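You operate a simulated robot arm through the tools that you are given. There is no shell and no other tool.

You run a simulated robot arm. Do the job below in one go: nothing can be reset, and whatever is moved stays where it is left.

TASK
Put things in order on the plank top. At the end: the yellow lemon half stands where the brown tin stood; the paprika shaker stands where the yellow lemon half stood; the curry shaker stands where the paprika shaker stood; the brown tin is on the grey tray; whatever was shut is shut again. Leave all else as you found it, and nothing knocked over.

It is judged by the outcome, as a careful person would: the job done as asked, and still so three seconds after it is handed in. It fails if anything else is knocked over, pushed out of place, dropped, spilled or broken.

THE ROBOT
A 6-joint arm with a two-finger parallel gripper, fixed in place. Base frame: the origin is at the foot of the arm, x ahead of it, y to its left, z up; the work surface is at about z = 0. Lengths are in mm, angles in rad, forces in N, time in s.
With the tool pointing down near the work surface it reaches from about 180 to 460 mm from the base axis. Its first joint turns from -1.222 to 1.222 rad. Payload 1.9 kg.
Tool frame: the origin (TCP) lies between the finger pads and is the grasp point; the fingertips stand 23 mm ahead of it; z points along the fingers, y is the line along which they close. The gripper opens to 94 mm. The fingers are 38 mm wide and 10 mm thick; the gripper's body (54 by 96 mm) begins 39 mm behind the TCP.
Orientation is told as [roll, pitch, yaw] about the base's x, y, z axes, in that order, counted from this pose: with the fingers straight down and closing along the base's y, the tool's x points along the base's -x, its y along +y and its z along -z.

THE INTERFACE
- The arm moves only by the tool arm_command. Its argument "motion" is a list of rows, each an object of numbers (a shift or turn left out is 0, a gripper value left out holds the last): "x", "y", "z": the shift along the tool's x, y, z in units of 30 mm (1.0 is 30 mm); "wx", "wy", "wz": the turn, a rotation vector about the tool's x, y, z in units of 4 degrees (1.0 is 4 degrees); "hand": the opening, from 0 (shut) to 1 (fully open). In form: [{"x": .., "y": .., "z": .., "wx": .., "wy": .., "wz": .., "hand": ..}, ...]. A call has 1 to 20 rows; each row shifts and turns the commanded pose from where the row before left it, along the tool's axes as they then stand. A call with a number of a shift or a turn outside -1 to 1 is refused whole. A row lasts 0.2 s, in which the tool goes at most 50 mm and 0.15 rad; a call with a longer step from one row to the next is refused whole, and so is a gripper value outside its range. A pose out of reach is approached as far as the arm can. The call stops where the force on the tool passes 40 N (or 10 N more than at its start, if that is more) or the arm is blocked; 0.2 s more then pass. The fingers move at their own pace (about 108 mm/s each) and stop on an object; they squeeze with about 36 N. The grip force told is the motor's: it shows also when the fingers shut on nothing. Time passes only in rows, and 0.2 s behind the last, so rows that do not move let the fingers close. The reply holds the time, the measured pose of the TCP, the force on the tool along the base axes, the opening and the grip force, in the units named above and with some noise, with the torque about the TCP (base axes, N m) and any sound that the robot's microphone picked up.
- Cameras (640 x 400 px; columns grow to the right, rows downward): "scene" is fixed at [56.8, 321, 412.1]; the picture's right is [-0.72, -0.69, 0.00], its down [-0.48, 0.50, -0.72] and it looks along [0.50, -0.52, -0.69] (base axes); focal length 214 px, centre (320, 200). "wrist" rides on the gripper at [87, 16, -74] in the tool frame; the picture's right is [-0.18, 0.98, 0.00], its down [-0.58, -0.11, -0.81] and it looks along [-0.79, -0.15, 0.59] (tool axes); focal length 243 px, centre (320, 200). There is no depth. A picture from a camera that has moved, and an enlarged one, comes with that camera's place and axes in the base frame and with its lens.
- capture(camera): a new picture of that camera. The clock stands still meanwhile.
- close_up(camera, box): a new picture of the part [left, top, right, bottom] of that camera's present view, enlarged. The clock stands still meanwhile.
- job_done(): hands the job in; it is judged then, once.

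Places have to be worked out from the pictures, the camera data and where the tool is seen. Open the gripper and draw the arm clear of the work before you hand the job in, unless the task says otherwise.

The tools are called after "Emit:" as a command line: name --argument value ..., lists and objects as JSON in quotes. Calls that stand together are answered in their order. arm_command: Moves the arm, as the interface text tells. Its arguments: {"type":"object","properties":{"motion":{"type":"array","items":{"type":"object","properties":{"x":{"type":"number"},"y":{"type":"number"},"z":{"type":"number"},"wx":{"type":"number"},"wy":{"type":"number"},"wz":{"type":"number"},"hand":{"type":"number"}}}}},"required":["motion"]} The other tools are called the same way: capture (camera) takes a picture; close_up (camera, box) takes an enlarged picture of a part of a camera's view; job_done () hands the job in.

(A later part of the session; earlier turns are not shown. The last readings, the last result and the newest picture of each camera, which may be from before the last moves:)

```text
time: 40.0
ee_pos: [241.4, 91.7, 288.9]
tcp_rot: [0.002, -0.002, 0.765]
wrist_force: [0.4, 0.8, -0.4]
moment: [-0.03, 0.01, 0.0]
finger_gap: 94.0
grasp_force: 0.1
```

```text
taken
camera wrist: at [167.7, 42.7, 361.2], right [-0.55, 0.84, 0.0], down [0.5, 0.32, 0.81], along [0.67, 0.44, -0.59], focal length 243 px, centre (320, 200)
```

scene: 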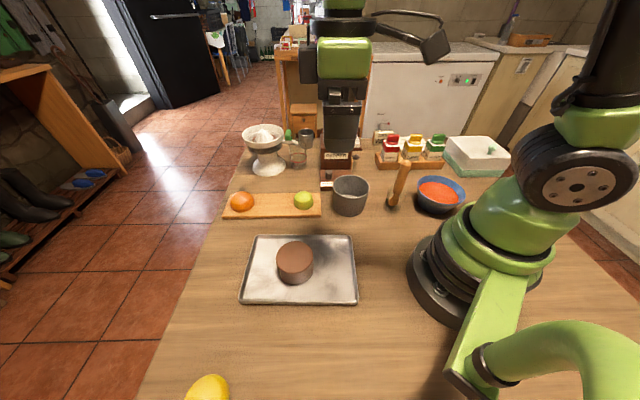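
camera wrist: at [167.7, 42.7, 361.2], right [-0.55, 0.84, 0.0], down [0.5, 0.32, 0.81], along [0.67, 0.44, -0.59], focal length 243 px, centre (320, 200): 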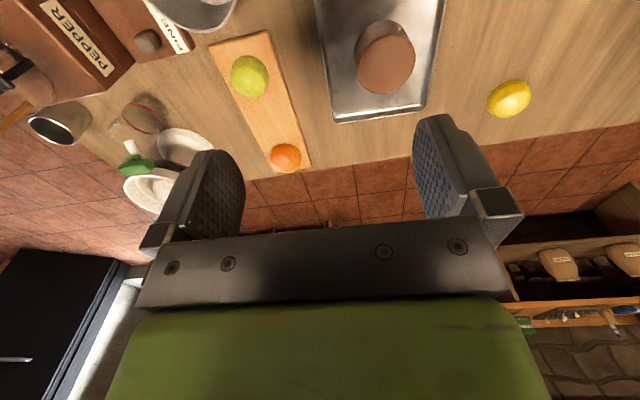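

Board, tray and lemon all look right. I'll continue the high transit to above the paprika shaker.

Emit:
arm_command --motion '[{"x": 0.473, "y": -0.742}, {"x": 0.473, "y": -0.742}, {"x": 0.473, "y": -0.742}, {"x": 0.473, "y": -0.742}, {"x": 0.473, "y": -0.742}, {"x": 0.473, "y": -0.742}, {"x": 0.473, "y": -0.742}, {"x": 0.473, "y": -0.742}, {"x": 0.473, "y": -0.742}, {"x": 0.473, "y": -0.742}, {"x": 0.473, "y": -0.742}, {"x": 0.473, "y": -0.742}, {"x": 0.473, "y": -0.742}, {"x": 0.473, "y": -0.742}, {}]'

Emit:
capture --camera "wrist"

Emit:
close_up --camera "scene" --box '[360, 110, 520, 220]'

```text
time: 43.2
ee_pos: [313.0, -269.8, 288.2]
tcp_rot: [0.004, -0.002, 0.761]
wrist_force: [-1.2, 0.3, -0.6]
moment: [0.01, -0.01, 0.01]
finger_gap: 94.2
grasp_force: 0.1
```

```text
taken
camera wrist: at [238.4, -318.7, 360.3], right [-0.55, 0.84, 0.0], down [0.5, 0.32, 0.81], along [0.67, 0.44, -0.59], focal length 243 px, centre (320, 200)
```

wrist: 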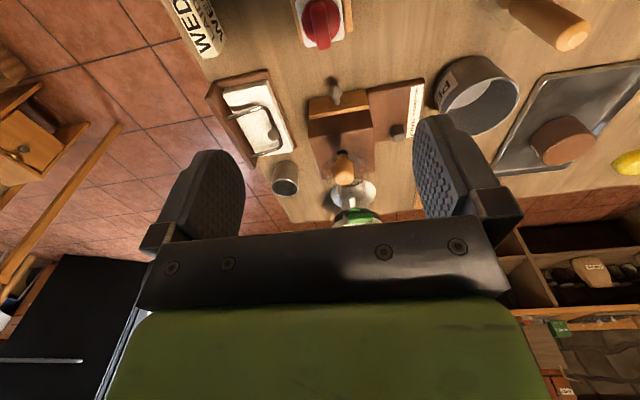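

```text
3.64 times, centred on (440, 165) of scene
camera zoom: at [56.8, 321.0, 412.1], right [-0.72, -0.69, 0.0], down [-0.48, 0.5, -0.72], along [0.5, -0.52, -0.69], focal length 780 px, centre (-116, 327)
```

zoom: 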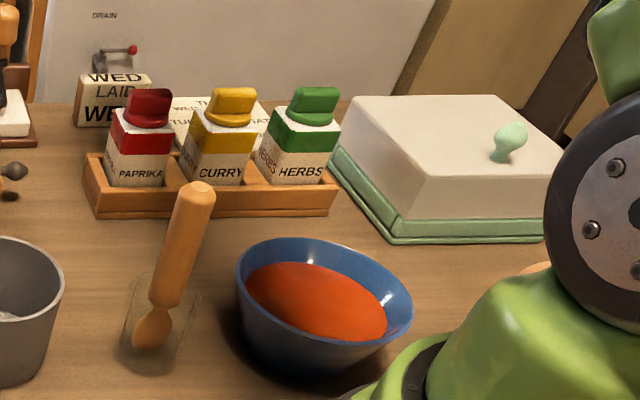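

Paprika is laterally aligned at column ~320 but near the picture's top edge. I'll back off about 75 mm along the rack direction, roughly above curry, and lower a bit to see both shakers and the rack well.

Emit:
arm_command --motion '[{"x": 0.6, "z": 0.4}, {"x": 0.6, "z": 0.4}, {"x": 0.6, "z": 0.4}, {"x": 0.6, "z": 0.4}, {}]'

Emit:
capture --camera "wrist"

Emit:
close_up --camera "wrist" --box '[200, 0, 440, 150]'

```text
time: 44.4
ee_pos: [262.1, -322.1, 240.1]
tcp_rot: [0.004, -0.003, 0.764]
wrist_force: [-0.4, -1.2, -0.1]
moment: [0.0, -0.03, -0.01]
finger_gap: 94.0
grasp_force: 0.0
```

```text
taken
camera wrist: at [186.8, -370.7, 312.7], right [-0.55, 0.84, 0.0], down [0.5, 0.32, 0.81], along [0.68, 0.44, -0.59], focal length 243 px, centre (320, 200)
```

wrist: 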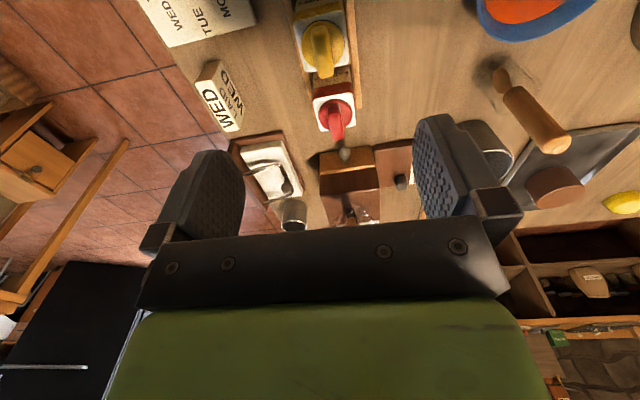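

```text
2.67 times, centred on (320, 75) of wrist
camera zoom: at [186.8, -370.7, 312.7], right [-0.55, 0.84, 0.0], down [0.5, 0.32, 0.81], along [0.68, 0.44, -0.59], focal length 647 px, centre (320, 533)
```

zoom: 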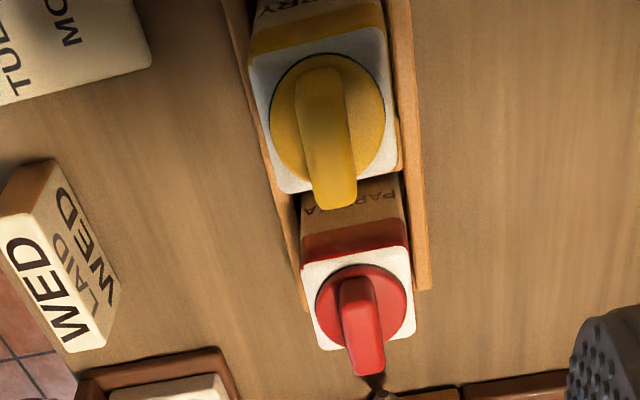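

The shakers are about 42 mm square, their top faces at z≈76 and the cap ridges reaching z≈105. Paprika's centre is about (312,-269.5) and curry's about (264,-318), with faces aligned to my yaw. I'll return above paprika and lower to z≈145 to check the alignment.

Emit:
arm_command --motion '[{"x": -0.6}, {"x": -0.6}, {"x": -0.6}, {"x": -0.6}, {"z": 0.6, "hand": 0.75}, {"z": 0.7}, {"z": 0.7}, {"z": 0.7}, {"z": 0.3}, {}]'

Emit:
capture --camera "wrist"

Emit:
close_up --camera "scene" --box '[360, 100, 480, 180]'

```text
time: 46.6
ee_pos: [313.5, -272.2, 147.9]
tcp_rot: [0.003, -0.002, 0.763]
wrist_force: [0.0, 0.0, 0.3]
moment: [0.03, 0.01, 0.0]
finger_gap: 70.5
grasp_force: 0.1
```

```text
taken
camera wrist: at [240.1, -320.4, 221.2], right [-0.55, 0.84, 0.0], down [0.5, 0.32, 0.81], along [0.68, 0.44, -0.59], focal length 243 px, centre (320, 200)
```

wrist: 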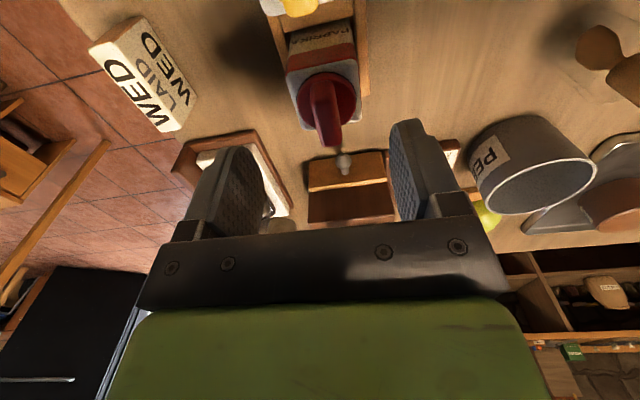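

```text
5.00 times, centred on (420, 140) of scene
camera zoom: at [56.8, 321.0, 412.1], right [-0.72, -0.69, 0.0], down [-0.48, 0.5, -0.72], along [0.5, -0.52, -0.69], focal length 1072 px, centre (-180, 500)
```

zoom: 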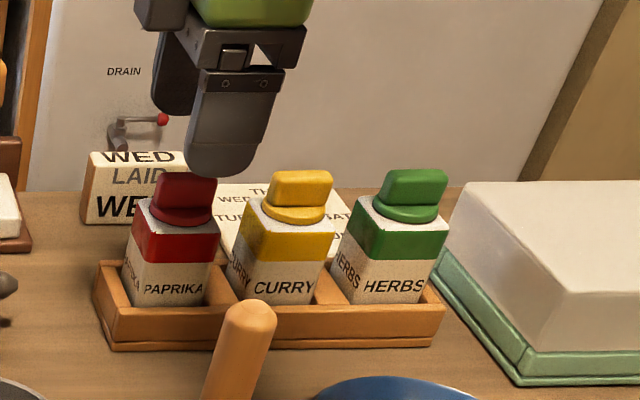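

I'll zoom in on paprika in the wrist view to measure the lateral and radial alignment.

Emit:
close_up --camera "wrist" --box '[240, 0, 420, 180]'

```text
2.22 times, centred on (330, 90) of wrist
camera zoom: at [240.1, -320.4, 221.2], right [-0.55, 0.84, 0.0], down [0.5, 0.32, 0.81], along [0.68, 0.44, -0.59], focal length 539 px, centre (298, 444)
```

zoom: 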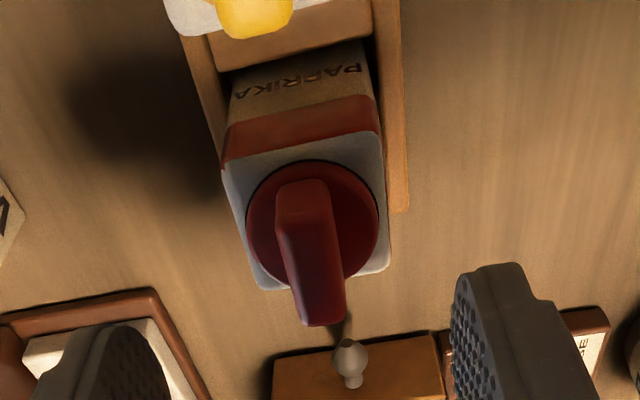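

Paprika's top is a 42 mm square centred at tool offset (-1, +3.5). I'll shift that much and descend to z≈76, where the tips at about 53 stay above the rack rails and the palm stays above the cap.

Emit:
arm_command --motion '[{"x": -0.03, "y": 0.117}, {"z": 0.5}, {"z": 0.5}, {"z": 0.5}, {"z": 0.5}, {"z": 0.3}, {"z": 0.1}, {}]'

Emit:
capture --camera "wrist"

Emit:
close_up --camera "scene" --box '[360, 100, 480, 180]'

```text
time: 48.4
ee_pos: [312.0, -266.8, 76.9]
tcp_rot: [0.004, -0.003, 0.762]
wrist_force: [0.4, -0.6, -0.5]
moment: [0.01, 0.02, -0.01]
finger_gap: 70.5
grasp_force: 0.1
```

```text
taken
camera wrist: at [238.2, -315.5, 148.8], right [-0.55, 0.84, 0.0], down [0.5, 0.32, 0.81], along [0.68, 0.44, -0.59], focal length 243 px, centre (320, 200)
```

wrist: 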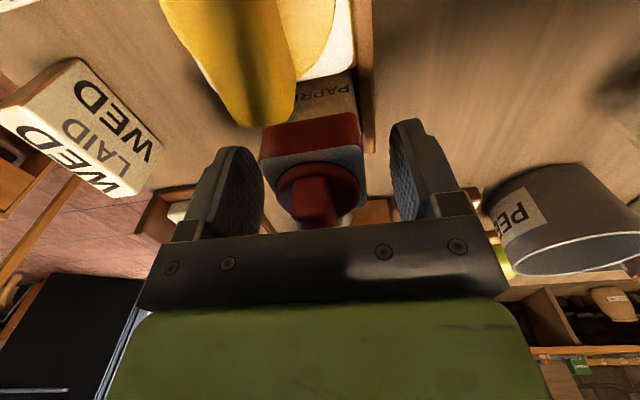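

```text
5.00 times, centred on (420, 140) of scene
camera zoom: at [56.8, 321.0, 412.1], right [-0.72, -0.69, 0.0], down [-0.48, 0.5, -0.72], along [0.5, -0.52, -0.69], focal length 1072 px, centre (-180, 500)
```

zoom: 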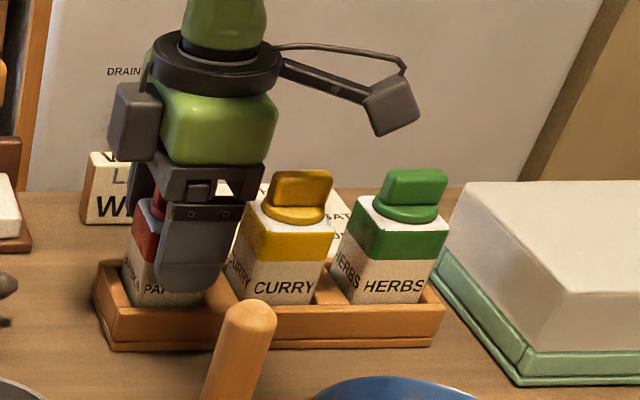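

The fingers straddle paprika evenly and clear the rails and cap. I'll close on it and check.

Emit:
arm_command --motion '[{"z": 0.04, "hand": 0.6}, {"hand": 0.5}, {"hand": 0.3}, {"hand": 0.2}, {"hand": 0.2}, {"hand": 0.2}]'

Emit:
close_up --camera "wrist" --box '[180, 60, 460, 250]'

```text
time: 49.8
ee_pos: [314.6, -266.7, 75.0]
tcp_rot: [0.004, -0.003, 0.763]
wrist_force: [0.1, 0.0, 0.6]
moment: [-0.08, -0.04, -0.01]
finger_gap: 43.5
grasp_force: 35.6
```

```text
2.11 times, centred on (320, 155) of wrist
camera zoom: at [238.3, -315.8, 147.8], right [-0.55, 0.84, 0.0], down [0.5, 0.32, 0.81], along [0.67, 0.44, -0.59], focal length 511 px, centre (320, 295)
```

zoom: 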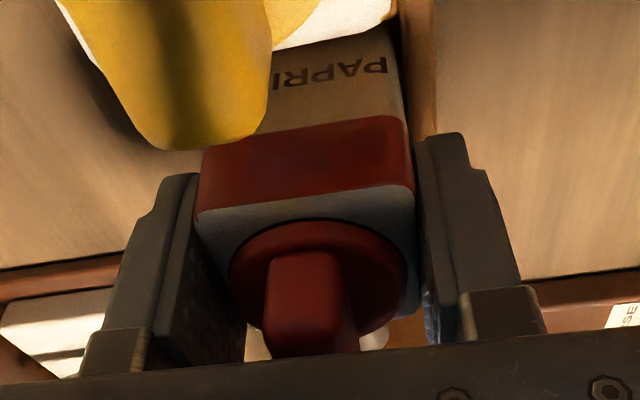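

Paprika is held with a 43.5 mm gap at TCP z≈75 and (313,-267). I'll lift slowly and check for slip.

Emit:
arm_command --motion '[{"z": -0.1}, {"z": -0.2}, {"z": -0.3}, {"z": -0.4}, {"z": -0.4}, {}]'

Emit:
close_up --camera "wrist" --box '[180, 60, 460, 250]'

Emit:
close_up --camera "scene" --box '[360, 100, 480, 180]'

```text
time: 51.2
ee_pos: [312.7, -268.3, 118.0]
tcp_rot: [0.002, 0.0, 0.762]
wrist_force: [0.8, 0.1, -1.6]
moment: [0.01, -0.01, 0.0]
finger_gap: 43.3
grasp_force: 35.8
```

```text
2.11 times, centred on (320, 155) of wrist
camera zoom: at [237.3, -316.8, 190.7], right [-0.55, 0.84, 0.0], down [0.5, 0.32, 0.81], along [0.67, 0.44, -0.59], focal length 511 px, centre (320, 295)
```

zoom: 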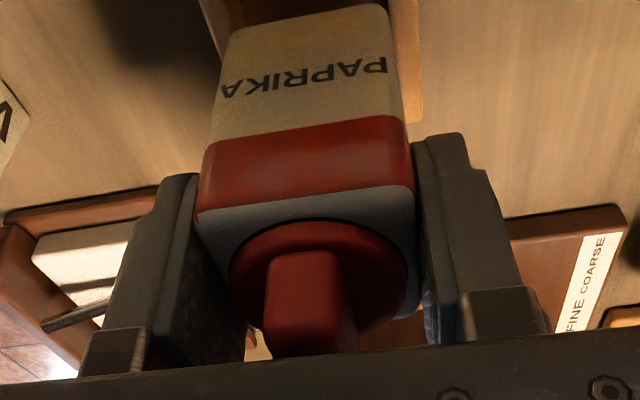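

```text
5.00 times, centred on (420, 140) of scene
camera zoom: at [56.8, 321.0, 412.1], right [-0.72, -0.69, 0.0], down [-0.48, 0.5, -0.72], along [0.5, -0.52, -0.69], focal length 1072 px, centre (-180, 500)
```

zoom: 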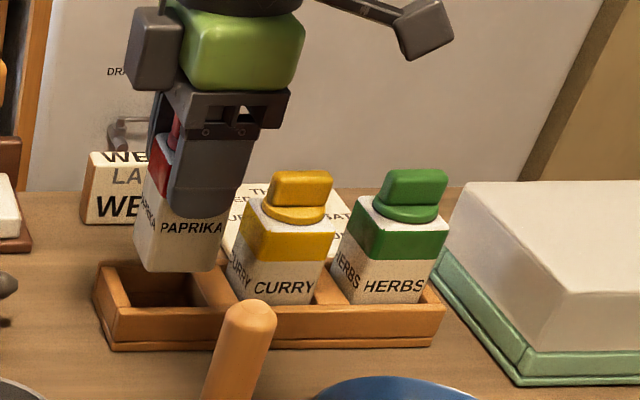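

The shaker came out with no slip, and its neighbours are undisturbed. I'll rise to z≈290 and carry it around the mill on an inner path towards the fruit board.

Emit:
arm_command --motion '[{"z": -0.6}, {"z": -0.8}, {"z": -0.8}, {"z": -0.8}, {"z": -0.8}, {"z": -0.8}, {"z": -0.8}, {"z": -0.33}, {"x": -0.472, "y": 0.6325}, {"x": -0.472, "y": 0.6325}, {"x": -0.472, "y": 0.6325}, {"x": -0.472, "y": 0.6325}, {"x": -0.472, "y": 0.6325}, {"x": -0.472, "y": 0.6325}, {"x": -0.472, "y": 0.6325}, {"x": -0.472, "y": 0.6325}, {}]'

Emit:
capture --camera "wrist"

Emit:
capture --camera "scene"

```text
time: 54.8
ee_pos: [288.6, -79.2, 291.7]
tcp_rot: [0.003, -0.002, 0.763]
wrist_force: [0.2, -0.3, -1.2]
moment: [0.01, 0.01, 0.01]
finger_gap: 43.5
grasp_force: 36.1
```

```text
taken
camera wrist: at [214.8, -127.1, 363.6], right [-0.55, 0.84, 0.0], down [0.5, 0.32, 0.81], along [0.67, 0.44, -0.59], focal length 243 px, centre (320, 200)
```

wrist: 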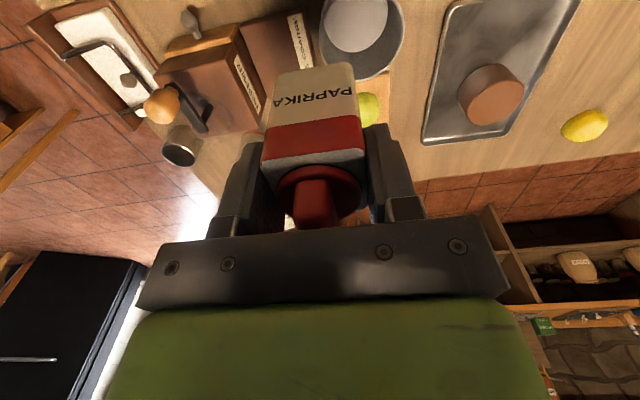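

```text
taken
```

scene: 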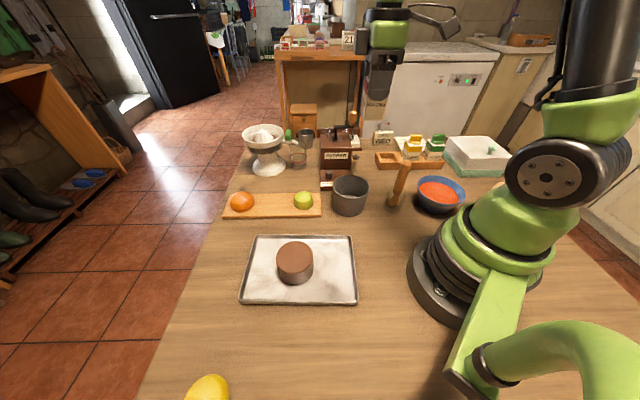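

The shaker is held firmly. Next leg: outward to above the lemon's old place (417.6,107.7), coming down to z≈150.

Emit:
arm_command --motion '[{"x": -0.743, "y": 0.153}, {"x": -0.743, "y": 0.153}, {"x": -0.743, "y": 0.153}, {"x": -0.743, "y": 0.153}, {"x": -0.743, "y": 0.153}, {"x": -0.743, "y": 0.153, "z": 0.5}, {"x": -0.743, "y": 0.153, "z": 0.6}, {"x": -0.743, "y": 0.153, "z": 0.6}, {"x": -0.743, "y": 0.153, "z": 0.6}, {"x": -0.743, "y": 0.153, "z": 0.6}, {"z": 0.7}, {"z": 0.7}, {"z": 0.4}, {}]'

Emit:
capture --camera "wrist"

Emit:
close_up --camera "scene" --box '[220, 110, 350, 225]'

```text
time: 57.8
ee_pos: [418.2, 106.2, 149.2]
tcp_rot: [0.003, -0.002, 0.762]
wrist_force: [-0.7, 1.4, -0.9]
moment: [0.02, -0.01, 0.02]
finger_gap: 43.5
grasp_force: 35.5
```

```text
taken
camera wrist: at [343.6, 58.0, 222.4], right [-0.55, 0.84, 0.0], down [0.5, 0.32, 0.81], along [0.67, 0.44, -0.59], focal length 243 px, centre (320, 200)
```

wrist: 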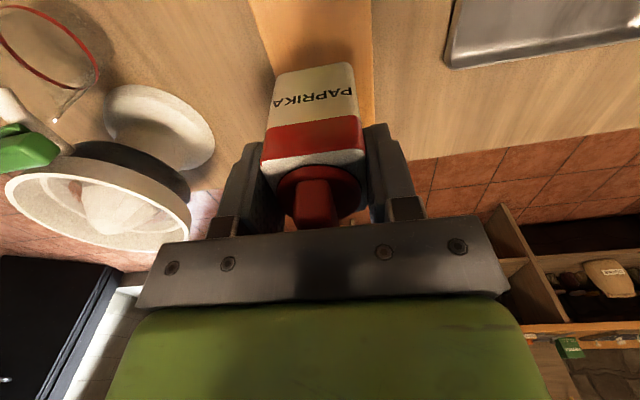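

```text
3.48 times, centred on (285, 168) of scene
camera zoom: at [56.8, 321.0, 412.1], right [-0.72, -0.69, 0.0], down [-0.48, 0.5, -0.72], along [0.5, -0.52, -0.69], focal length 746 px, centre (442, 313)
```

zoom: 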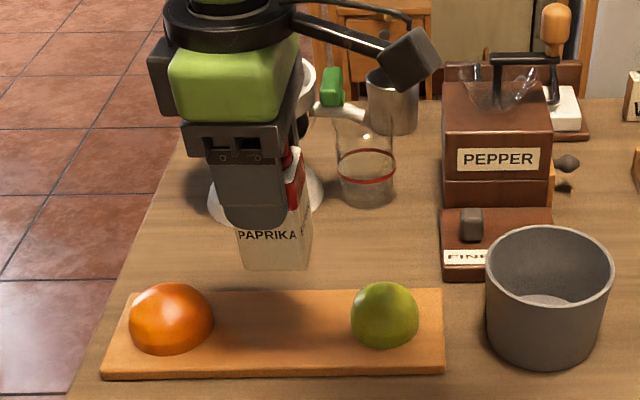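

Paprika hangs between orange and lime, over the lemon's former spot (column ≈277 in this zoom). I'll lower it to just above the board, then feel for contact.

Emit:
arm_command --motion '[{"z": 0.5}, {"z": 0.5}, {"z": 0.4}, {"z": 0.3}, {"z": 0.15}, {}]'

Emit:
close_up --camera "scene" --box '[220, 140, 330, 225]'

Emit:
capture --camera "wrist"

```text
time: 59.2
ee_pos: [417.8, 108.3, 93.3]
tcp_rot: [0.004, -0.001, 0.762]
wrist_force: [-1.0, 0.3, -1.0]
moment: [0.0, 0.01, 0.03]
finger_gap: 43.2
grasp_force: 36.6
```

```text
4.71 times, centred on (275, 182) of scene
camera zoom: at [56.8, 321.0, 412.1], right [-0.72, -0.69, 0.0], down [-0.48, 0.5, -0.72], along [0.5, -0.52, -0.69], focal length 1009 px, centre (532, 282)
```

zoom: 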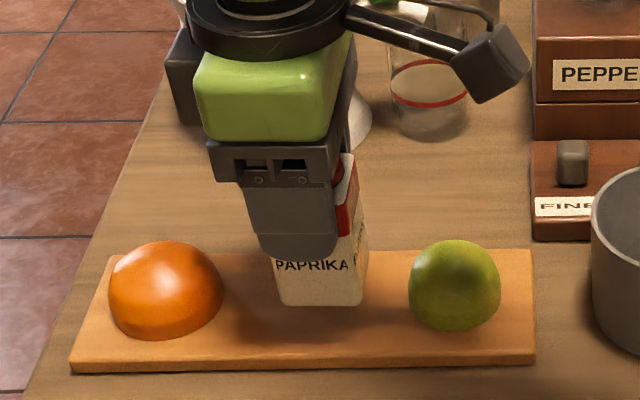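

```text
taken
camera wrist: at [343.3, 59.3, 166.6], right [-0.55, 0.84, 0.0], down [0.5, 0.32, 0.81], along [0.67, 0.44, -0.59], focal length 243 px, centre (320, 200)
```

wrist: 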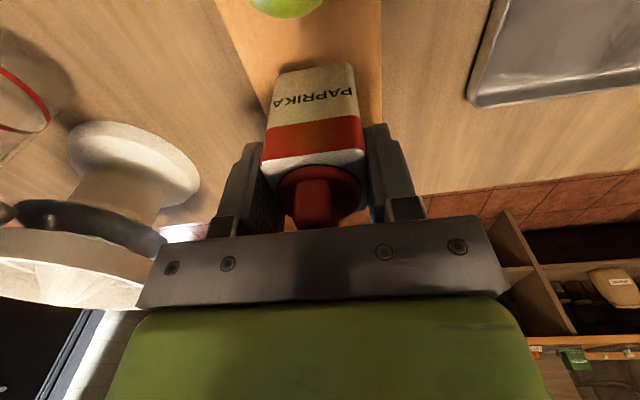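

The shaker's base is close to the board and is laterally centred. I'll step down in small increments and watch the force.

Emit:
arm_command --motion '[{"z": 0.05}, {"z": 0.05}, {"z": 0.05}, {}]'

Emit:
arm_command --motion '[{"z": 0.04}, {"z": 0.04}, {}]'

```text
time: 60.2
ee_pos: [417.6, 108.3, 89.5]
tcp_rot: [0.003, 0.0, 0.763]
wrist_force: [0.6, 0.8, 0.5]
moment: [0.01, -0.01, 0.02]
finger_gap: 43.5
grasp_force: 36.0
```

```text
time: 61.0
ee_pos: [418.8, 107.1, 87.9]
tcp_rot: [0.005, -0.001, 0.763]
wrist_force: [0.3, 0.1, -0.4]
moment: [0.0, -0.01, -0.05]
finger_gap: 43.4
grasp_force: 35.8
```

No contact yet at z≈88. I'll continue.

Emit:
arm_command --motion '[{"z": 0.04}, {"z": 0.04}, {}]'

Emit:
arm_command --motion '[{"z": 0.03}, {"z": 0.03}, {}]'

```text
time: 61.8
ee_pos: [417.7, 107.9, 84.8]
tcp_rot: [0.005, -0.003, 0.762]
wrist_force: [0.3, 0.4, -1.3]
moment: [0.02, 0.03, -0.01]
finger_gap: 43.5
grasp_force: 35.9
```

```text
time: 62.6
ee_pos: [418.6, 109.0, 84.0]
tcp_rot: [0.002, -0.003, 0.761]
wrist_force: [-0.4, -0.4, -0.3]
moment: [-0.01, 0.0, 0.0]
finger_gap: 43.3
grasp_force: 35.3
```

Still free at z≈84. I'll go on in roughly 1 mm steps.

Emit:
arm_command --motion '[{"z": 0.03}, {"z": 0.02}, {}]'

Emit:
arm_command --motion '[{"z": 0.03}, {}]'

Emit:
close_up --camera "scene" --box '[220, 140, 330, 225]'

```text
time: 63.4
ee_pos: [417.7, 109.2, 81.9]
tcp_rot: [0.004, -0.002, 0.763]
wrist_force: [-0.6, -0.1, -0.7]
moment: [-0.03, -0.02, 0.03]
finger_gap: 43.1
grasp_force: 35.8
```

```text
time: 64.0
ee_pos: [417.2, 108.7, 80.2]
tcp_rot: [0.004, -0.003, 0.764]
wrist_force: [-0.6, 0.3, -0.6]
moment: [0.01, -0.02, 0.02]
finger_gap: 43.6
grasp_force: 35.9
```

```text
4.71 times, centred on (275, 182) of scene
camera zoom: at [56.8, 321.0, 412.1], right [-0.72, -0.69, 0.0], down [-0.48, 0.5, -0.72], along [0.5, -0.52, -0.69], focal length 1009 px, centre (532, 282)
```

zoom: 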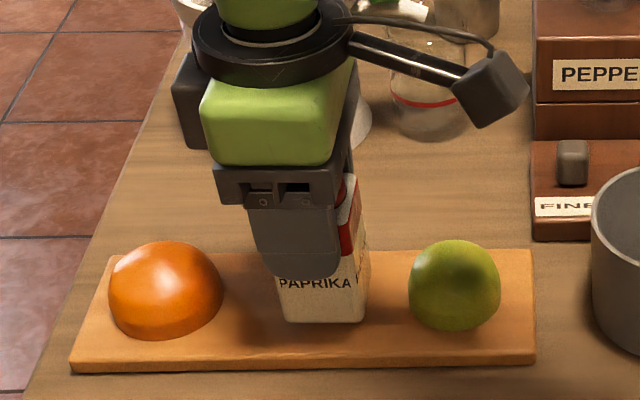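

It's nearly touching, at z≈80. I'll continue.

Emit:
arm_command --motion '[{"z": 0.03}, {}]'

Emit:
arm_command --motion '[{"z": 0.03}, {}]'

```text
time: 64.6
ee_pos: [418.2, 107.5, 79.2]
tcp_rot: [0.003, 0.0, 0.763]
wrist_force: [-0.1, -0.7, 0.3]
moment: [-0.04, 0.01, 0.0]
finger_gap: 43.5
grasp_force: 36.2
```

```text
time: 65.2
ee_pos: [418.1, 107.1, 79.4]
tcp_rot: [0.003, 0.0, 0.763]
wrist_force: [-2.8, -0.3, 4.1]
moment: [-0.07, 0.07, -0.03]
finger_gap: 43.4
grasp_force: 35.8
```

Contact felt (about 4 N) at z≈79, so the shaker stands on the board. I'll open and rise straight up.

Emit:
arm_command --motion '[{}, {"hand": 0.55}, {"hand": 0.65}, {"hand": 0.78}, {"hand": 0.78}, {"z": -0.3}, {"z": -0.6}, {"z": -0.8}, {"z": -0.8}, {"z": -0.4}, {}]'

Emit:
capture --camera "wrist"

Emit:
close_up --camera "scene" --box '[220, 140, 330, 225]'

```text
time: 67.6
ee_pos: [419.9, 107.4, 165.9]
tcp_rot: [0.004, -0.001, 0.763]
wrist_force: [0.9, 0.3, 0.8]
moment: [-0.06, -0.03, 0.01]
finger_gap: 73.7
grasp_force: 0.1
```

```text
taken
camera wrist: at [344.6, 59.4, 238.4], right [-0.55, 0.84, 0.0], down [0.5, 0.32, 0.81], along [0.67, 0.44, -0.59], focal length 243 px, centre (320, 200)
```

wrist: 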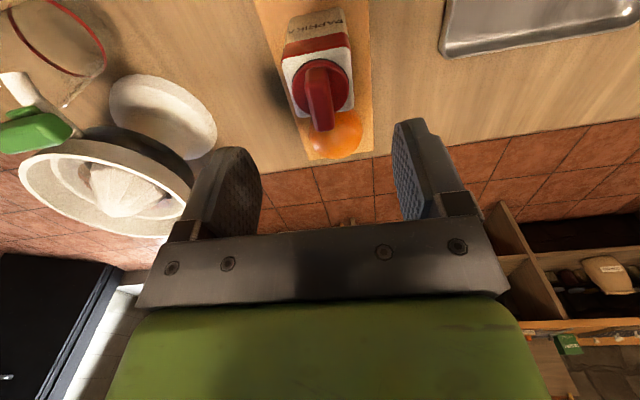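

```text
4.71 times, centred on (275, 182) of scene
camera zoom: at [56.8, 321.0, 412.1], right [-0.72, -0.69, 0.0], down [-0.48, 0.5, -0.72], along [0.5, -0.52, -0.69], focal length 1009 px, centre (532, 282)
```

zoom: 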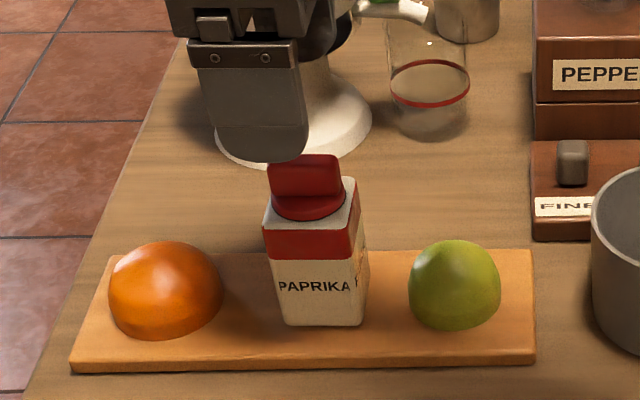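

Paprika stands upright. Comparing pixels with the lemon's original silhouette, it seems about 7 mm too close to the lime. I'll measure more finely from both cameras before deciding on a correction.

Emit:
close_up --camera "wrist" --box '[240, 0, 400, 170]'

Emit:
close_up --camera "scene" --box '[265, 165, 305, 215]'

Emit:
close_up --camera "scene" --box '[160, 330, 260, 400]'

```text
2.35 times, centred on (320, 85) of wrist
camera zoom: at [344.6, 59.4, 238.4], right [-0.55, 0.84, 0.0], down [0.5, 0.32, 0.81], along [0.67, 0.44, -0.59], focal length 571 px, centre (320, 471)
```

zoom: 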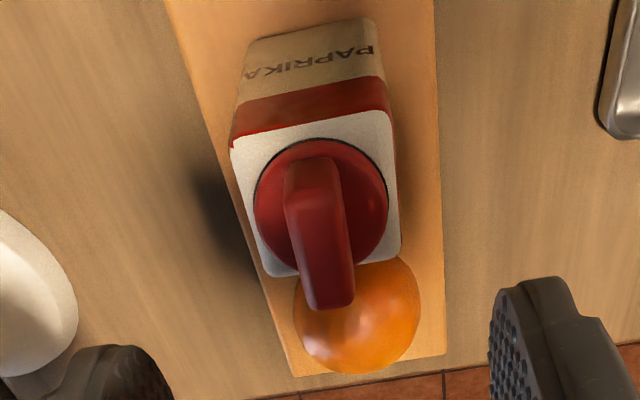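

```text
8.00 times, centred on (285, 190) of scene
camera zoom: at [56.8, 321.0, 412.1], right [-0.72, -0.69, 0.0], down [-0.48, 0.5, -0.72], along [0.5, -0.52, -0.69], focal length 1716 px, centre (600, 280)
```

zoom: 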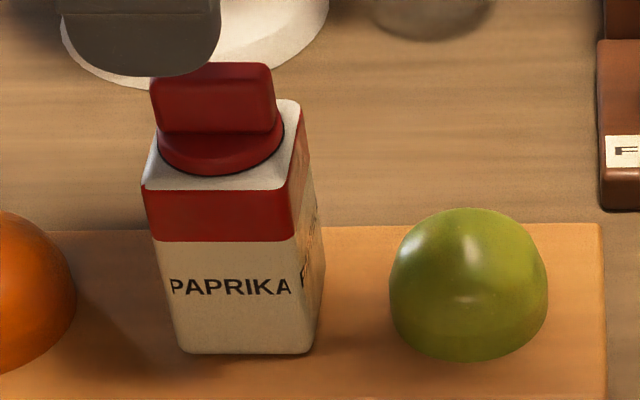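

```text
5.71 times, centred on (210, 365) of scene
camera zoom: at [56.8, 321.0, 412.1], right [-0.72, -0.69, 0.0], down [-0.48, 0.5, -0.72], along [0.5, -0.52, -0.69], focal length 1226 px, centre (949, -743)
```

zoom: 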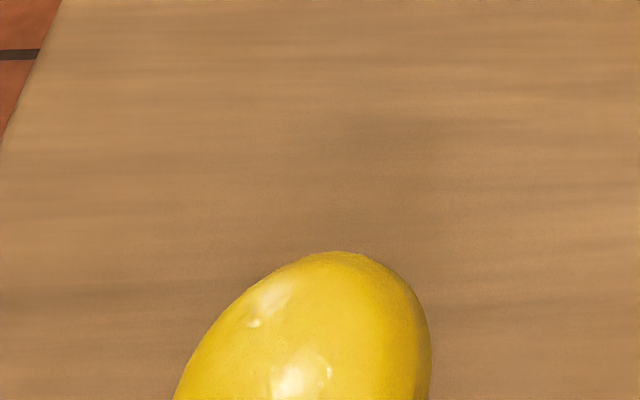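

Both cameras agree that paprika is about 8 mm short toward the lime; the dome's silhouette had biased my estimate. I'll regrip it, lift a few mm, shift 8 mm toward the orange and set it down again.

Emit:
arm_command --motion '[{"z": 0.5}, {"z": 0.6}, {"z": 0.6}, {"z": 0.6}, {"z": 0.4}, {"z": 0.17}, {}, {"hand": 0.6}, {"hand": 0.5}, {"hand": 0.3}, {"hand": 0.2}, {"hand": 0.2}, {"hand": 0.2}]'

Emit:
close_up --camera "wrist" --box '[180, 60, 460, 250]'

```text
time: 70.4
ee_pos: [419.4, 108.3, 79.5]
tcp_rot: [0.003, -0.002, 0.763]
wrist_force: [-0.4, -0.1, 0.0]
moment: [-0.02, -0.02, -0.01]
finger_gap: 43.4
grasp_force: 36.0
```

```text
2.11 times, centred on (320, 155) of wrist
camera zoom: at [344.7, 60.0, 152.2], right [-0.55, 0.84, 0.0], down [0.5, 0.32, 0.81], along [0.67, 0.44, -0.59], focal length 511 px, centre (320, 295)
```

zoom: 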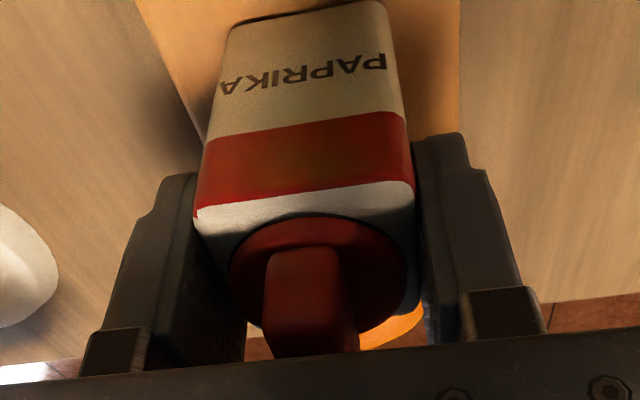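

Paprika is regripped as before. I'll lift 6 mm, shift 8 mm outward toward the orange, and lower again until contact.

Emit:
arm_command --motion '[{"z": -0.1}, {"z": -0.1}, {"x": -0.135}, {"x": -0.132}, {"z": 0.07}, {"z": 0.06}, {"z": 0.03}, {}]'

Emit:
arm_command --motion '[{"z": 0.025}, {}]'

```text
time: 72.2
ee_pos: [424.8, 112.7, 81.9]
tcp_rot: [0.002, -0.002, 0.764]
wrist_force: [-0.6, -0.5, -2.2]
moment: [0.0, -0.03, -0.02]
finger_gap: 43.5
grasp_force: 36.0
```

```text
time: 72.8
ee_pos: [423.3, 113.7, 80.1]
tcp_rot: [0.005, -0.001, 0.762]
wrist_force: [0.1, 0.4, -1.2]
moment: [-0.01, -0.02, 0.0]
finger_gap: 43.4
grasp_force: 36.2
```

It's at the corrected place and not yet touching. A few more small steps.

Emit:
arm_command --motion '[{"z": 0.025}, {}]'

Emit:
arm_command --motion '[{"z": 0.02}, {}]'

```text
time: 73.4
ee_pos: [424.5, 113.4, 79.7]
tcp_rot: [0.003, -0.001, 0.762]
wrist_force: [0.0, 0.1, -0.6]
moment: [-0.03, 0.01, 0.03]
finger_gap: 43.4
grasp_force: 35.9
```

```text
time: 74.0
ee_pos: [423.3, 113.7, 79.3]
tcp_rot: [0.003, -0.002, 0.763]
wrist_force: [-0.6, -0.9, 3.3]
moment: [-0.1, 0.04, -0.01]
finger_gap: 43.5
grasp_force: 35.9
```

Contact again at z≈79.3. I'll release and rise.

Emit:
arm_command --motion '[{}, {"hand": 0.55}, {"hand": 0.65}, {"hand": 0.78}, {"hand": 0.78}, {"z": -0.3}, {"z": -0.6}, {"z": -0.8}, {"z": -0.8}, {"z": -0.8}, {"z": -0.8}, {}]'

Emit:
close_up --camera "scene" --box '[220, 140, 330, 225]'

Emit:
capture --camera "wrist"

```text
time: 76.6
ee_pos: [423.2, 112.8, 203.2]
tcp_rot: [0.005, -0.002, 0.763]
wrist_force: [0.7, 0.6, 0.4]
moment: [0.01, 0.0, 0.01]
finger_gap: 73.3
grasp_force: 0.1
```

```text
4.71 times, centred on (275, 182) of scene
camera zoom: at [56.8, 321.0, 412.1], right [-0.72, -0.69, 0.0], down [-0.48, 0.5, -0.72], along [0.5, -0.52, -0.69], focal length 1009 px, centre (532, 282)
```

zoom: 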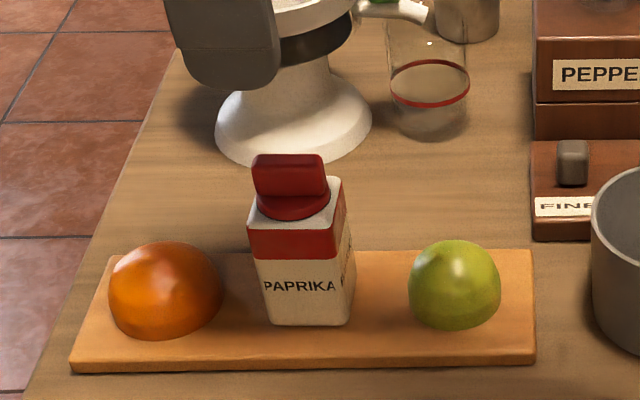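

```text
taken
camera wrist: at [349.1, 63.4, 275.1], right [-0.55, 0.84, 0.0], down [0.5, 0.32, 0.81], along [0.68, 0.44, -0.59], focal length 243 px, centre (320, 200)
```

wrist: 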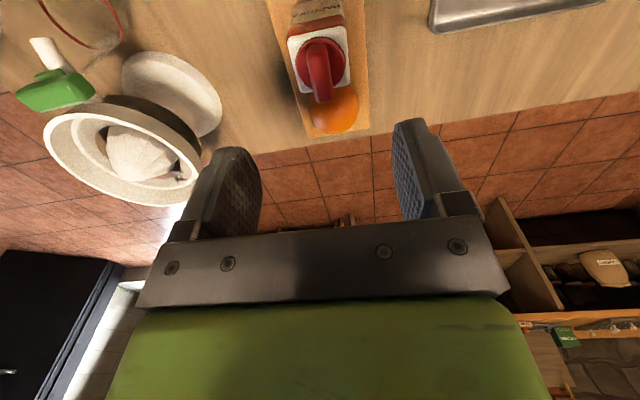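

Paprika now sits exactly midway between the orange and lime, where the lemon was. Next is curry, near (265,-316). I'll rise and take the same inner path back to the rack.

Emit:
arm_command --motion '[{"z": -0.8}, {"z": -0.8, "x": 0.2}, {"x": 0.7, "y": -0.158, "z": -0.7}, {"x": 0.75, "y": -0.158, "z": -0.6}, {"x": 0.75, "y": -0.158}, {"x": 0.75, "y": -0.158}, {"x": 0.75, "y": -0.158}, {"x": 0.75, "y": -0.158}, {"x": 0.75, "y": -0.158}, {"x": 0.75, "y": -0.158}, {"x": 0.75, "y": -0.158}, {"x": 0.75, "y": -0.158}, {"x": 0.75, "y": -0.158}]'

Emit:
arm_command --motion '[{"x": 0.67, "y": -0.569}, {"x": 0.67, "y": -0.569}, {"x": 0.67, "y": -0.569}, {"x": 0.67, "y": -0.569}, {"x": 0.67, "y": -0.569}, {"x": 0.67, "y": -0.569}, {"x": 0.67, "y": -0.569}, {"x": 0.67, "y": -0.569}, {"x": 0.67, "y": -0.569}, {}]'

Emit:
capture --camera "wrist"

Emit:
capture --camera "scene"

```text
time: 79.4
ee_pos: [277.8, -98.5, 290.7]
tcp_rot: [0.003, -0.002, 0.761]
wrist_force: [0.0, 0.5, -0.5]
moment: [-0.03, -0.02, 0.0]
finger_gap: 72.9
grasp_force: 0.1
```

```text
time: 81.6
ee_pos: [252.3, -333.3, 285.9]
tcp_rot: [0.003, -0.003, 0.761]
wrist_force: [-0.5, -0.3, -0.8]
moment: [0.03, 0.01, 0.03]
finger_gap: 73.2
grasp_force: 0.0
```

```text
taken
camera wrist: at [177.4, -382.3, 359.0], right [-0.55, 0.84, 0.0], down [0.5, 0.32, 0.81], along [0.67, 0.44, -0.59], focal length 243 px, centre (320, 200)
```

wrist: 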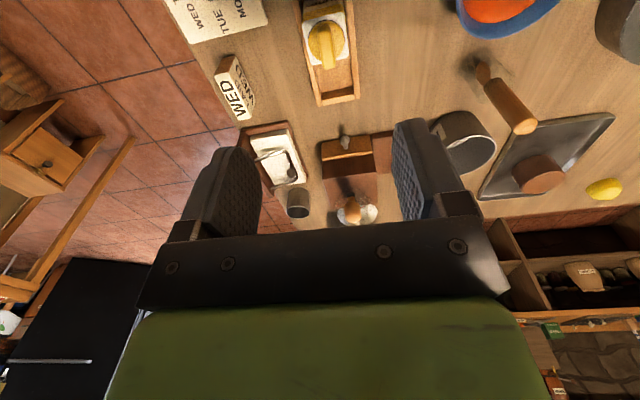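

```text
taken
```

scene: 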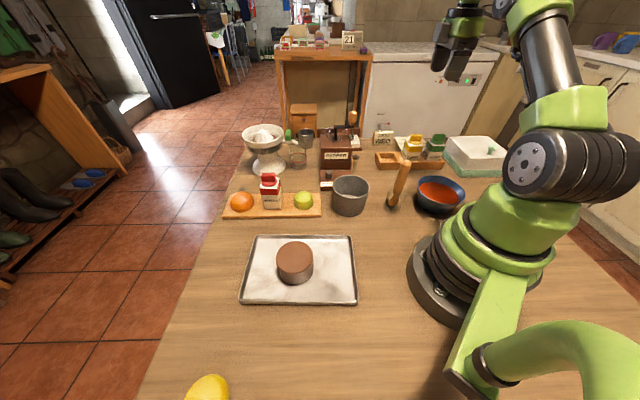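

The arm is at (252,-333), slightly past curry. I'll shift to (265,-316), lower to z≈148 and check the alignment.

Emit:
arm_command --motion '[{"x": -0.35, "y": 0.06}, {"x": -0.36, "y": 0.055}, {"z": 0.7}, {"z": 0.8}, {"z": 0.8}, {"z": 0.8}, {"z": 0.8}, {"z": 0.7}, {}]'

Emit:
capture --camera "wrist"

Emit:
close_up --camera "wrist" --box '[240, 0, 420, 180]'

Emit:
close_up --camera "scene" --box '[360, 100, 480, 180]'

```text
time: 83.6
ee_pos: [265.9, -317.9, 149.6]
tcp_rot: [0.003, 0.0, 0.763]
wrist_force: [-0.4, 0.1, 0.0]
moment: [-0.05, 0.0, 0.02]
finger_gap: 73.5
grasp_force: 0.0
```

```text
taken
camera wrist: at [192.0, -366.4, 222.2], right [-0.55, 0.84, 0.0], down [0.5, 0.32, 0.81], along [0.68, 0.44, -0.59], focal length 243 px, centre (320, 200)
```

wrist: 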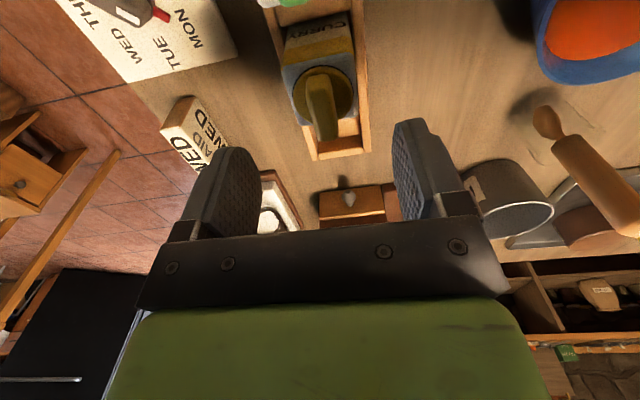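

```text
2.22 times, centred on (330, 90) of wrist
camera zoom: at [192.0, -366.4, 222.2], right [-0.55, 0.84, 0.0], down [0.5, 0.32, 0.81], along [0.68, 0.44, -0.59], focal length 539 px, centre (298, 444)
```

zoom: 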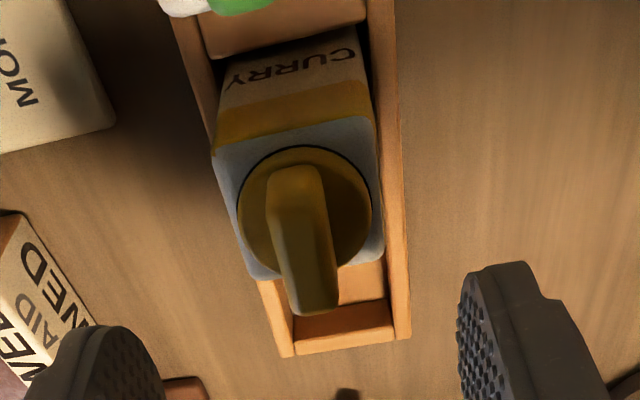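

```text
5.00 times, centred on (420, 140) of scene
camera zoom: at [56.8, 321.0, 412.1], right [-0.72, -0.69, 0.0], down [-0.48, 0.5, -0.72], along [0.5, -0.52, -0.69], focal length 1072 px, centre (-180, 500)
```

zoom: 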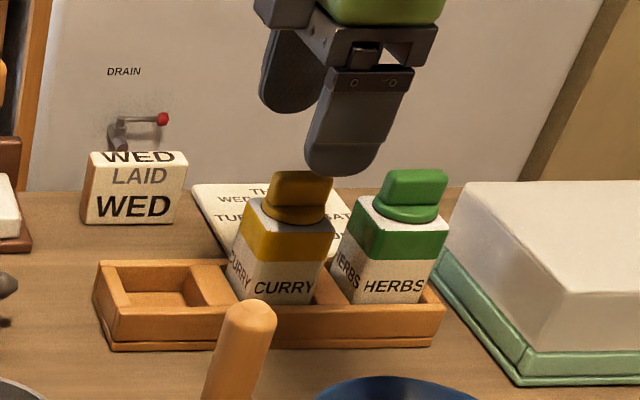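

Curry's top centre is at tool offset (+3.3, +2.4) and the box is aligned with the jaws. I'll correct, descend to z≈75 as for paprika, and check.

Emit:
arm_command --motion '[{"x": 0.11, "y": 0.08}, {"z": 0.5}, {"z": 0.5}, {"z": 0.5}, {"z": 0.5}, {"z": 0.35}, {"z": 0.12}, {}]'

Emit:
close_up --camera "wrist" --box '[180, 60, 460, 250]'

Emit:
close_up --camera "scene" --box '[360, 100, 480, 180]'

```text
time: 85.4
ee_pos: [262.5, -317.0, 75.1]
tcp_rot: [0.004, -0.001, 0.764]
wrist_force: [-1.0, 0.3, -0.6]
moment: [0.02, 0.01, -0.01]
finger_gap: 73.5
grasp_force: 0.0
```

```text
2.11 times, centred on (320, 155) of wrist
camera zoom: at [188.1, -365.7, 148.2], right [-0.55, 0.84, 0.0], down [0.5, 0.32, 0.81], along [0.67, 0.44, -0.59], focal length 511 px, centre (320, 295)
```

zoom: 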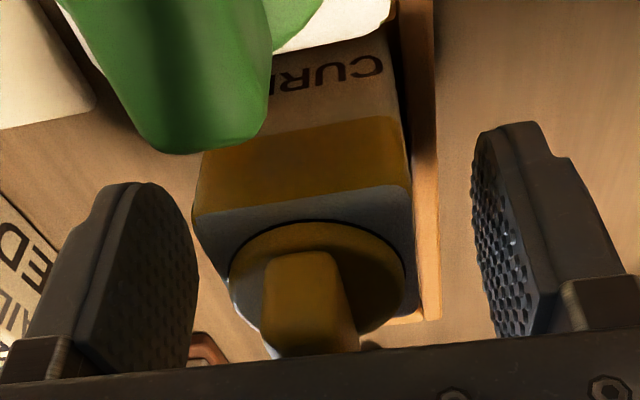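

```text
5.00 times, centred on (420, 140) of scene
camera zoom: at [56.8, 321.0, 412.1], right [-0.72, -0.69, 0.0], down [-0.48, 0.5, -0.72], along [0.5, -0.52, -0.69], focal length 1072 px, centre (-180, 500)
```

zoom: 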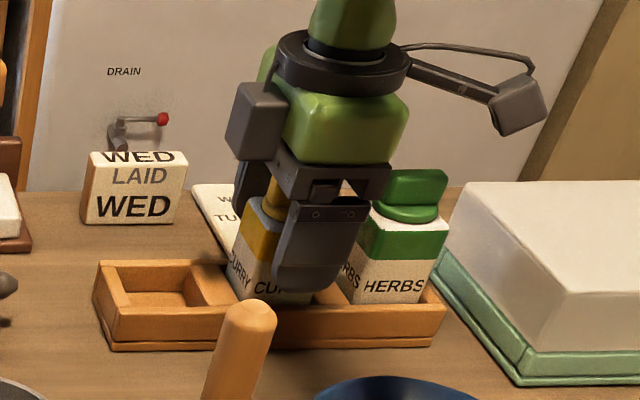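

Curry appears in the very same place between the jaws as paprika did. I'll close, then lift slowly and check.

Emit:
arm_command --motion '[{"hand": 0.6}, {"hand": 0.5}, {"hand": 0.3}, {"hand": 0.2}, {"hand": 0.2}, {"hand": 0.2}]'

Emit:
arm_command --motion '[{"z": -0.1}, {"z": -0.2}, {"z": -0.4}, {"z": -0.5}, {"z": -0.5}, {"z": -0.3}, {}]'

Emit:
close_up --camera "wrist" --box '[180, 60, 460, 250]'

Emit:
close_up --camera "scene" --box '[360, 100, 480, 180]'

```text
time: 86.8
ee_pos: [262.4, -316.5, 76.5]
tcp_rot: [0.002, -0.002, 0.762]
wrist_force: [0.1, -1.1, 1.7]
moment: [-0.05, -0.04, -0.02]
finger_gap: 43.5
grasp_force: 36.1
```

```text
time: 88.4
ee_pos: [261.0, -316.6, 135.8]
tcp_rot: [0.005, -0.002, 0.763]
wrist_force: [-0.3, 0.8, -0.2]
moment: [0.0, 0.05, 0.01]
finger_gap: 43.2
grasp_force: 36.5
```

```text
2.11 times, centred on (320, 155) of wrist
camera zoom: at [187.5, -365.9, 208.7], right [-0.55, 0.84, 0.0], down [0.5, 0.32, 0.81], along [0.67, 0.44, -0.59], focal length 511 px, centre (320, 295)
```

zoom: 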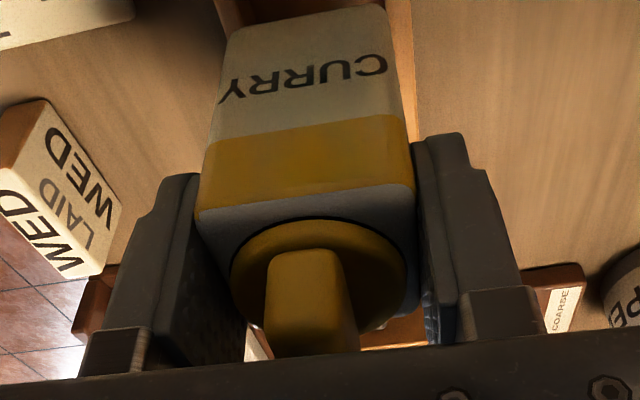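

```text
5.00 times, centred on (420, 140) of scene
camera zoom: at [56.8, 321.0, 412.1], right [-0.72, -0.69, 0.0], down [-0.48, 0.5, -0.72], along [0.5, -0.52, -0.69], focal length 1072 px, centre (-180, 500)
```

zoom: 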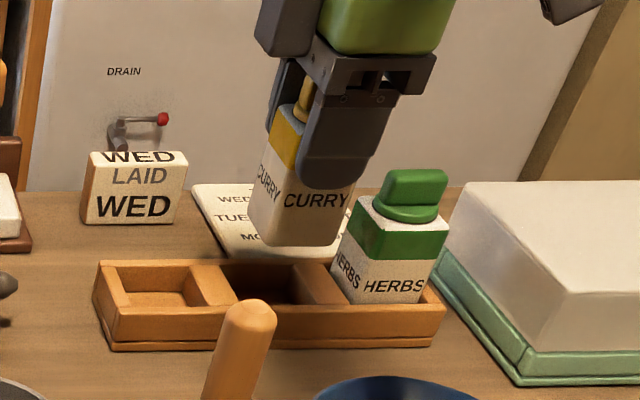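

Curry is held identically and its slot is cleanly vacated; herbs and the rack are unmoved. By my command bookkeeping, paprika's grip position is x −2.357, y +0.074 units from here, so I'll move there above the empty slot and look.

Emit:
arm_command --motion '[{"x": -0.4, "y": 0.014}, {"x": -0.5, "y": 0.015}, {"x": -0.5, "y": 0.015}, {"x": -0.5, "y": 0.015}, {"x": -0.457, "y": 0.015}, {}]'

Emit:
arm_command --motion '[{"z": 0.3}, {"z": 0.3}, {"z": 0.2}, {"z": 0.15}, {}]'

Emit:
capture --camera "wrist"

Emit:
close_up --camera "scene" --box '[360, 100, 480, 180]'

```text
time: 89.8
ee_pos: [311.4, -267.1, 136.4]
tcp_rot: [0.003, 0.0, 0.763]
wrist_force: [-0.5, 0.3, -0.5]
moment: [0.06, -0.02, 0.01]
finger_gap: 43.3
grasp_force: 36.2
```

```text
time: 91.0
ee_pos: [312.8, -267.5, 105.6]
tcp_rot: [0.003, -0.001, 0.763]
wrist_force: [0.1, 0.3, -1.0]
moment: [0.01, -0.01, 0.01]
finger_gap: 43.5
grasp_force: 36.3
```

```text
taken
camera wrist: at [238.1, -315.7, 179.3], right [-0.55, 0.84, 0.0], down [0.5, 0.32, 0.81], along [0.67, 0.44, -0.59], focal length 243 px, centre (320, 200)
```

wrist: 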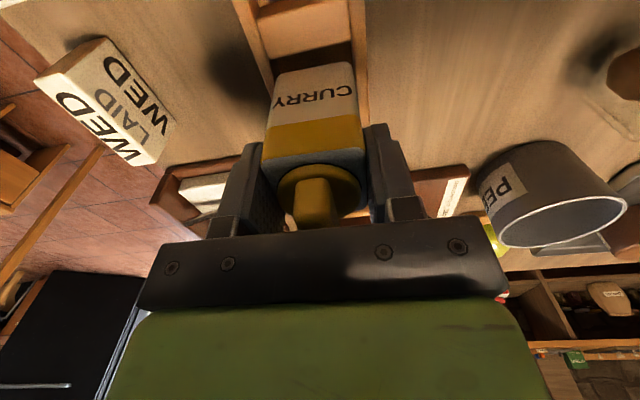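

```text
5.00 times, centred on (420, 140) of scene
camera zoom: at [56.8, 321.0, 412.1], right [-0.72, -0.69, 0.0], down [-0.48, 0.5, -0.72], along [0.5, -0.52, -0.69], focal length 1072 px, centre (-180, 500)
```

zoom: 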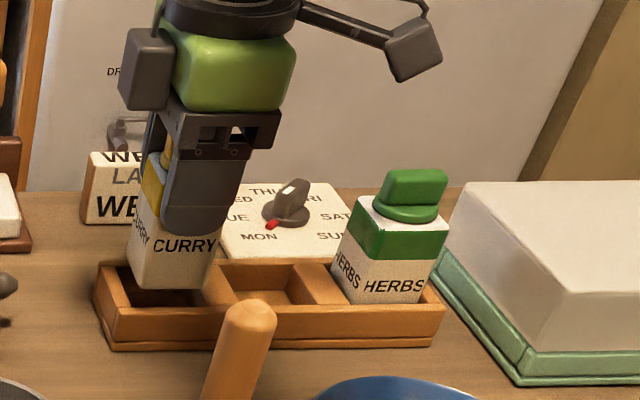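

Curry hovers right over the empty slot with its base just above the rails. I'll lower it slowly, watching for contact with the rails.

Emit:
arm_command --motion '[{"z": 0.1}, {"z": 0.1}, {"z": 0.1}, {"z": 0.1}, {}]'

Emit:
close_up --camera "scene" --box '[370, 130, 450, 180]'

```text
time: 92.2
ee_pos: [312.2, -267.1, 95.1]
tcp_rot: [0.003, -0.002, 0.763]
wrist_force: [-0.4, 0.5, -1.1]
moment: [-0.02, 0.0, 0.04]
finger_gap: 43.3
grasp_force: 35.9
```

```text
8.00 times, centred on (410, 155) of scene
camera zoom: at [56.8, 321.0, 412.1], right [-0.72, -0.69, 0.0], down [-0.48, 0.5, -0.72], along [0.5, -0.52, -0.69], focal length 1716 px, centre (-400, 560)
```

zoom: 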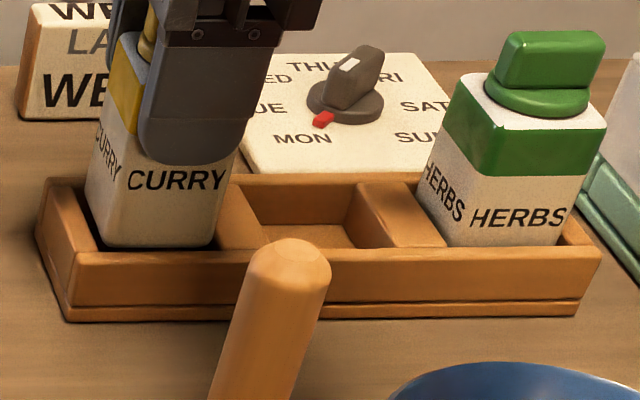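

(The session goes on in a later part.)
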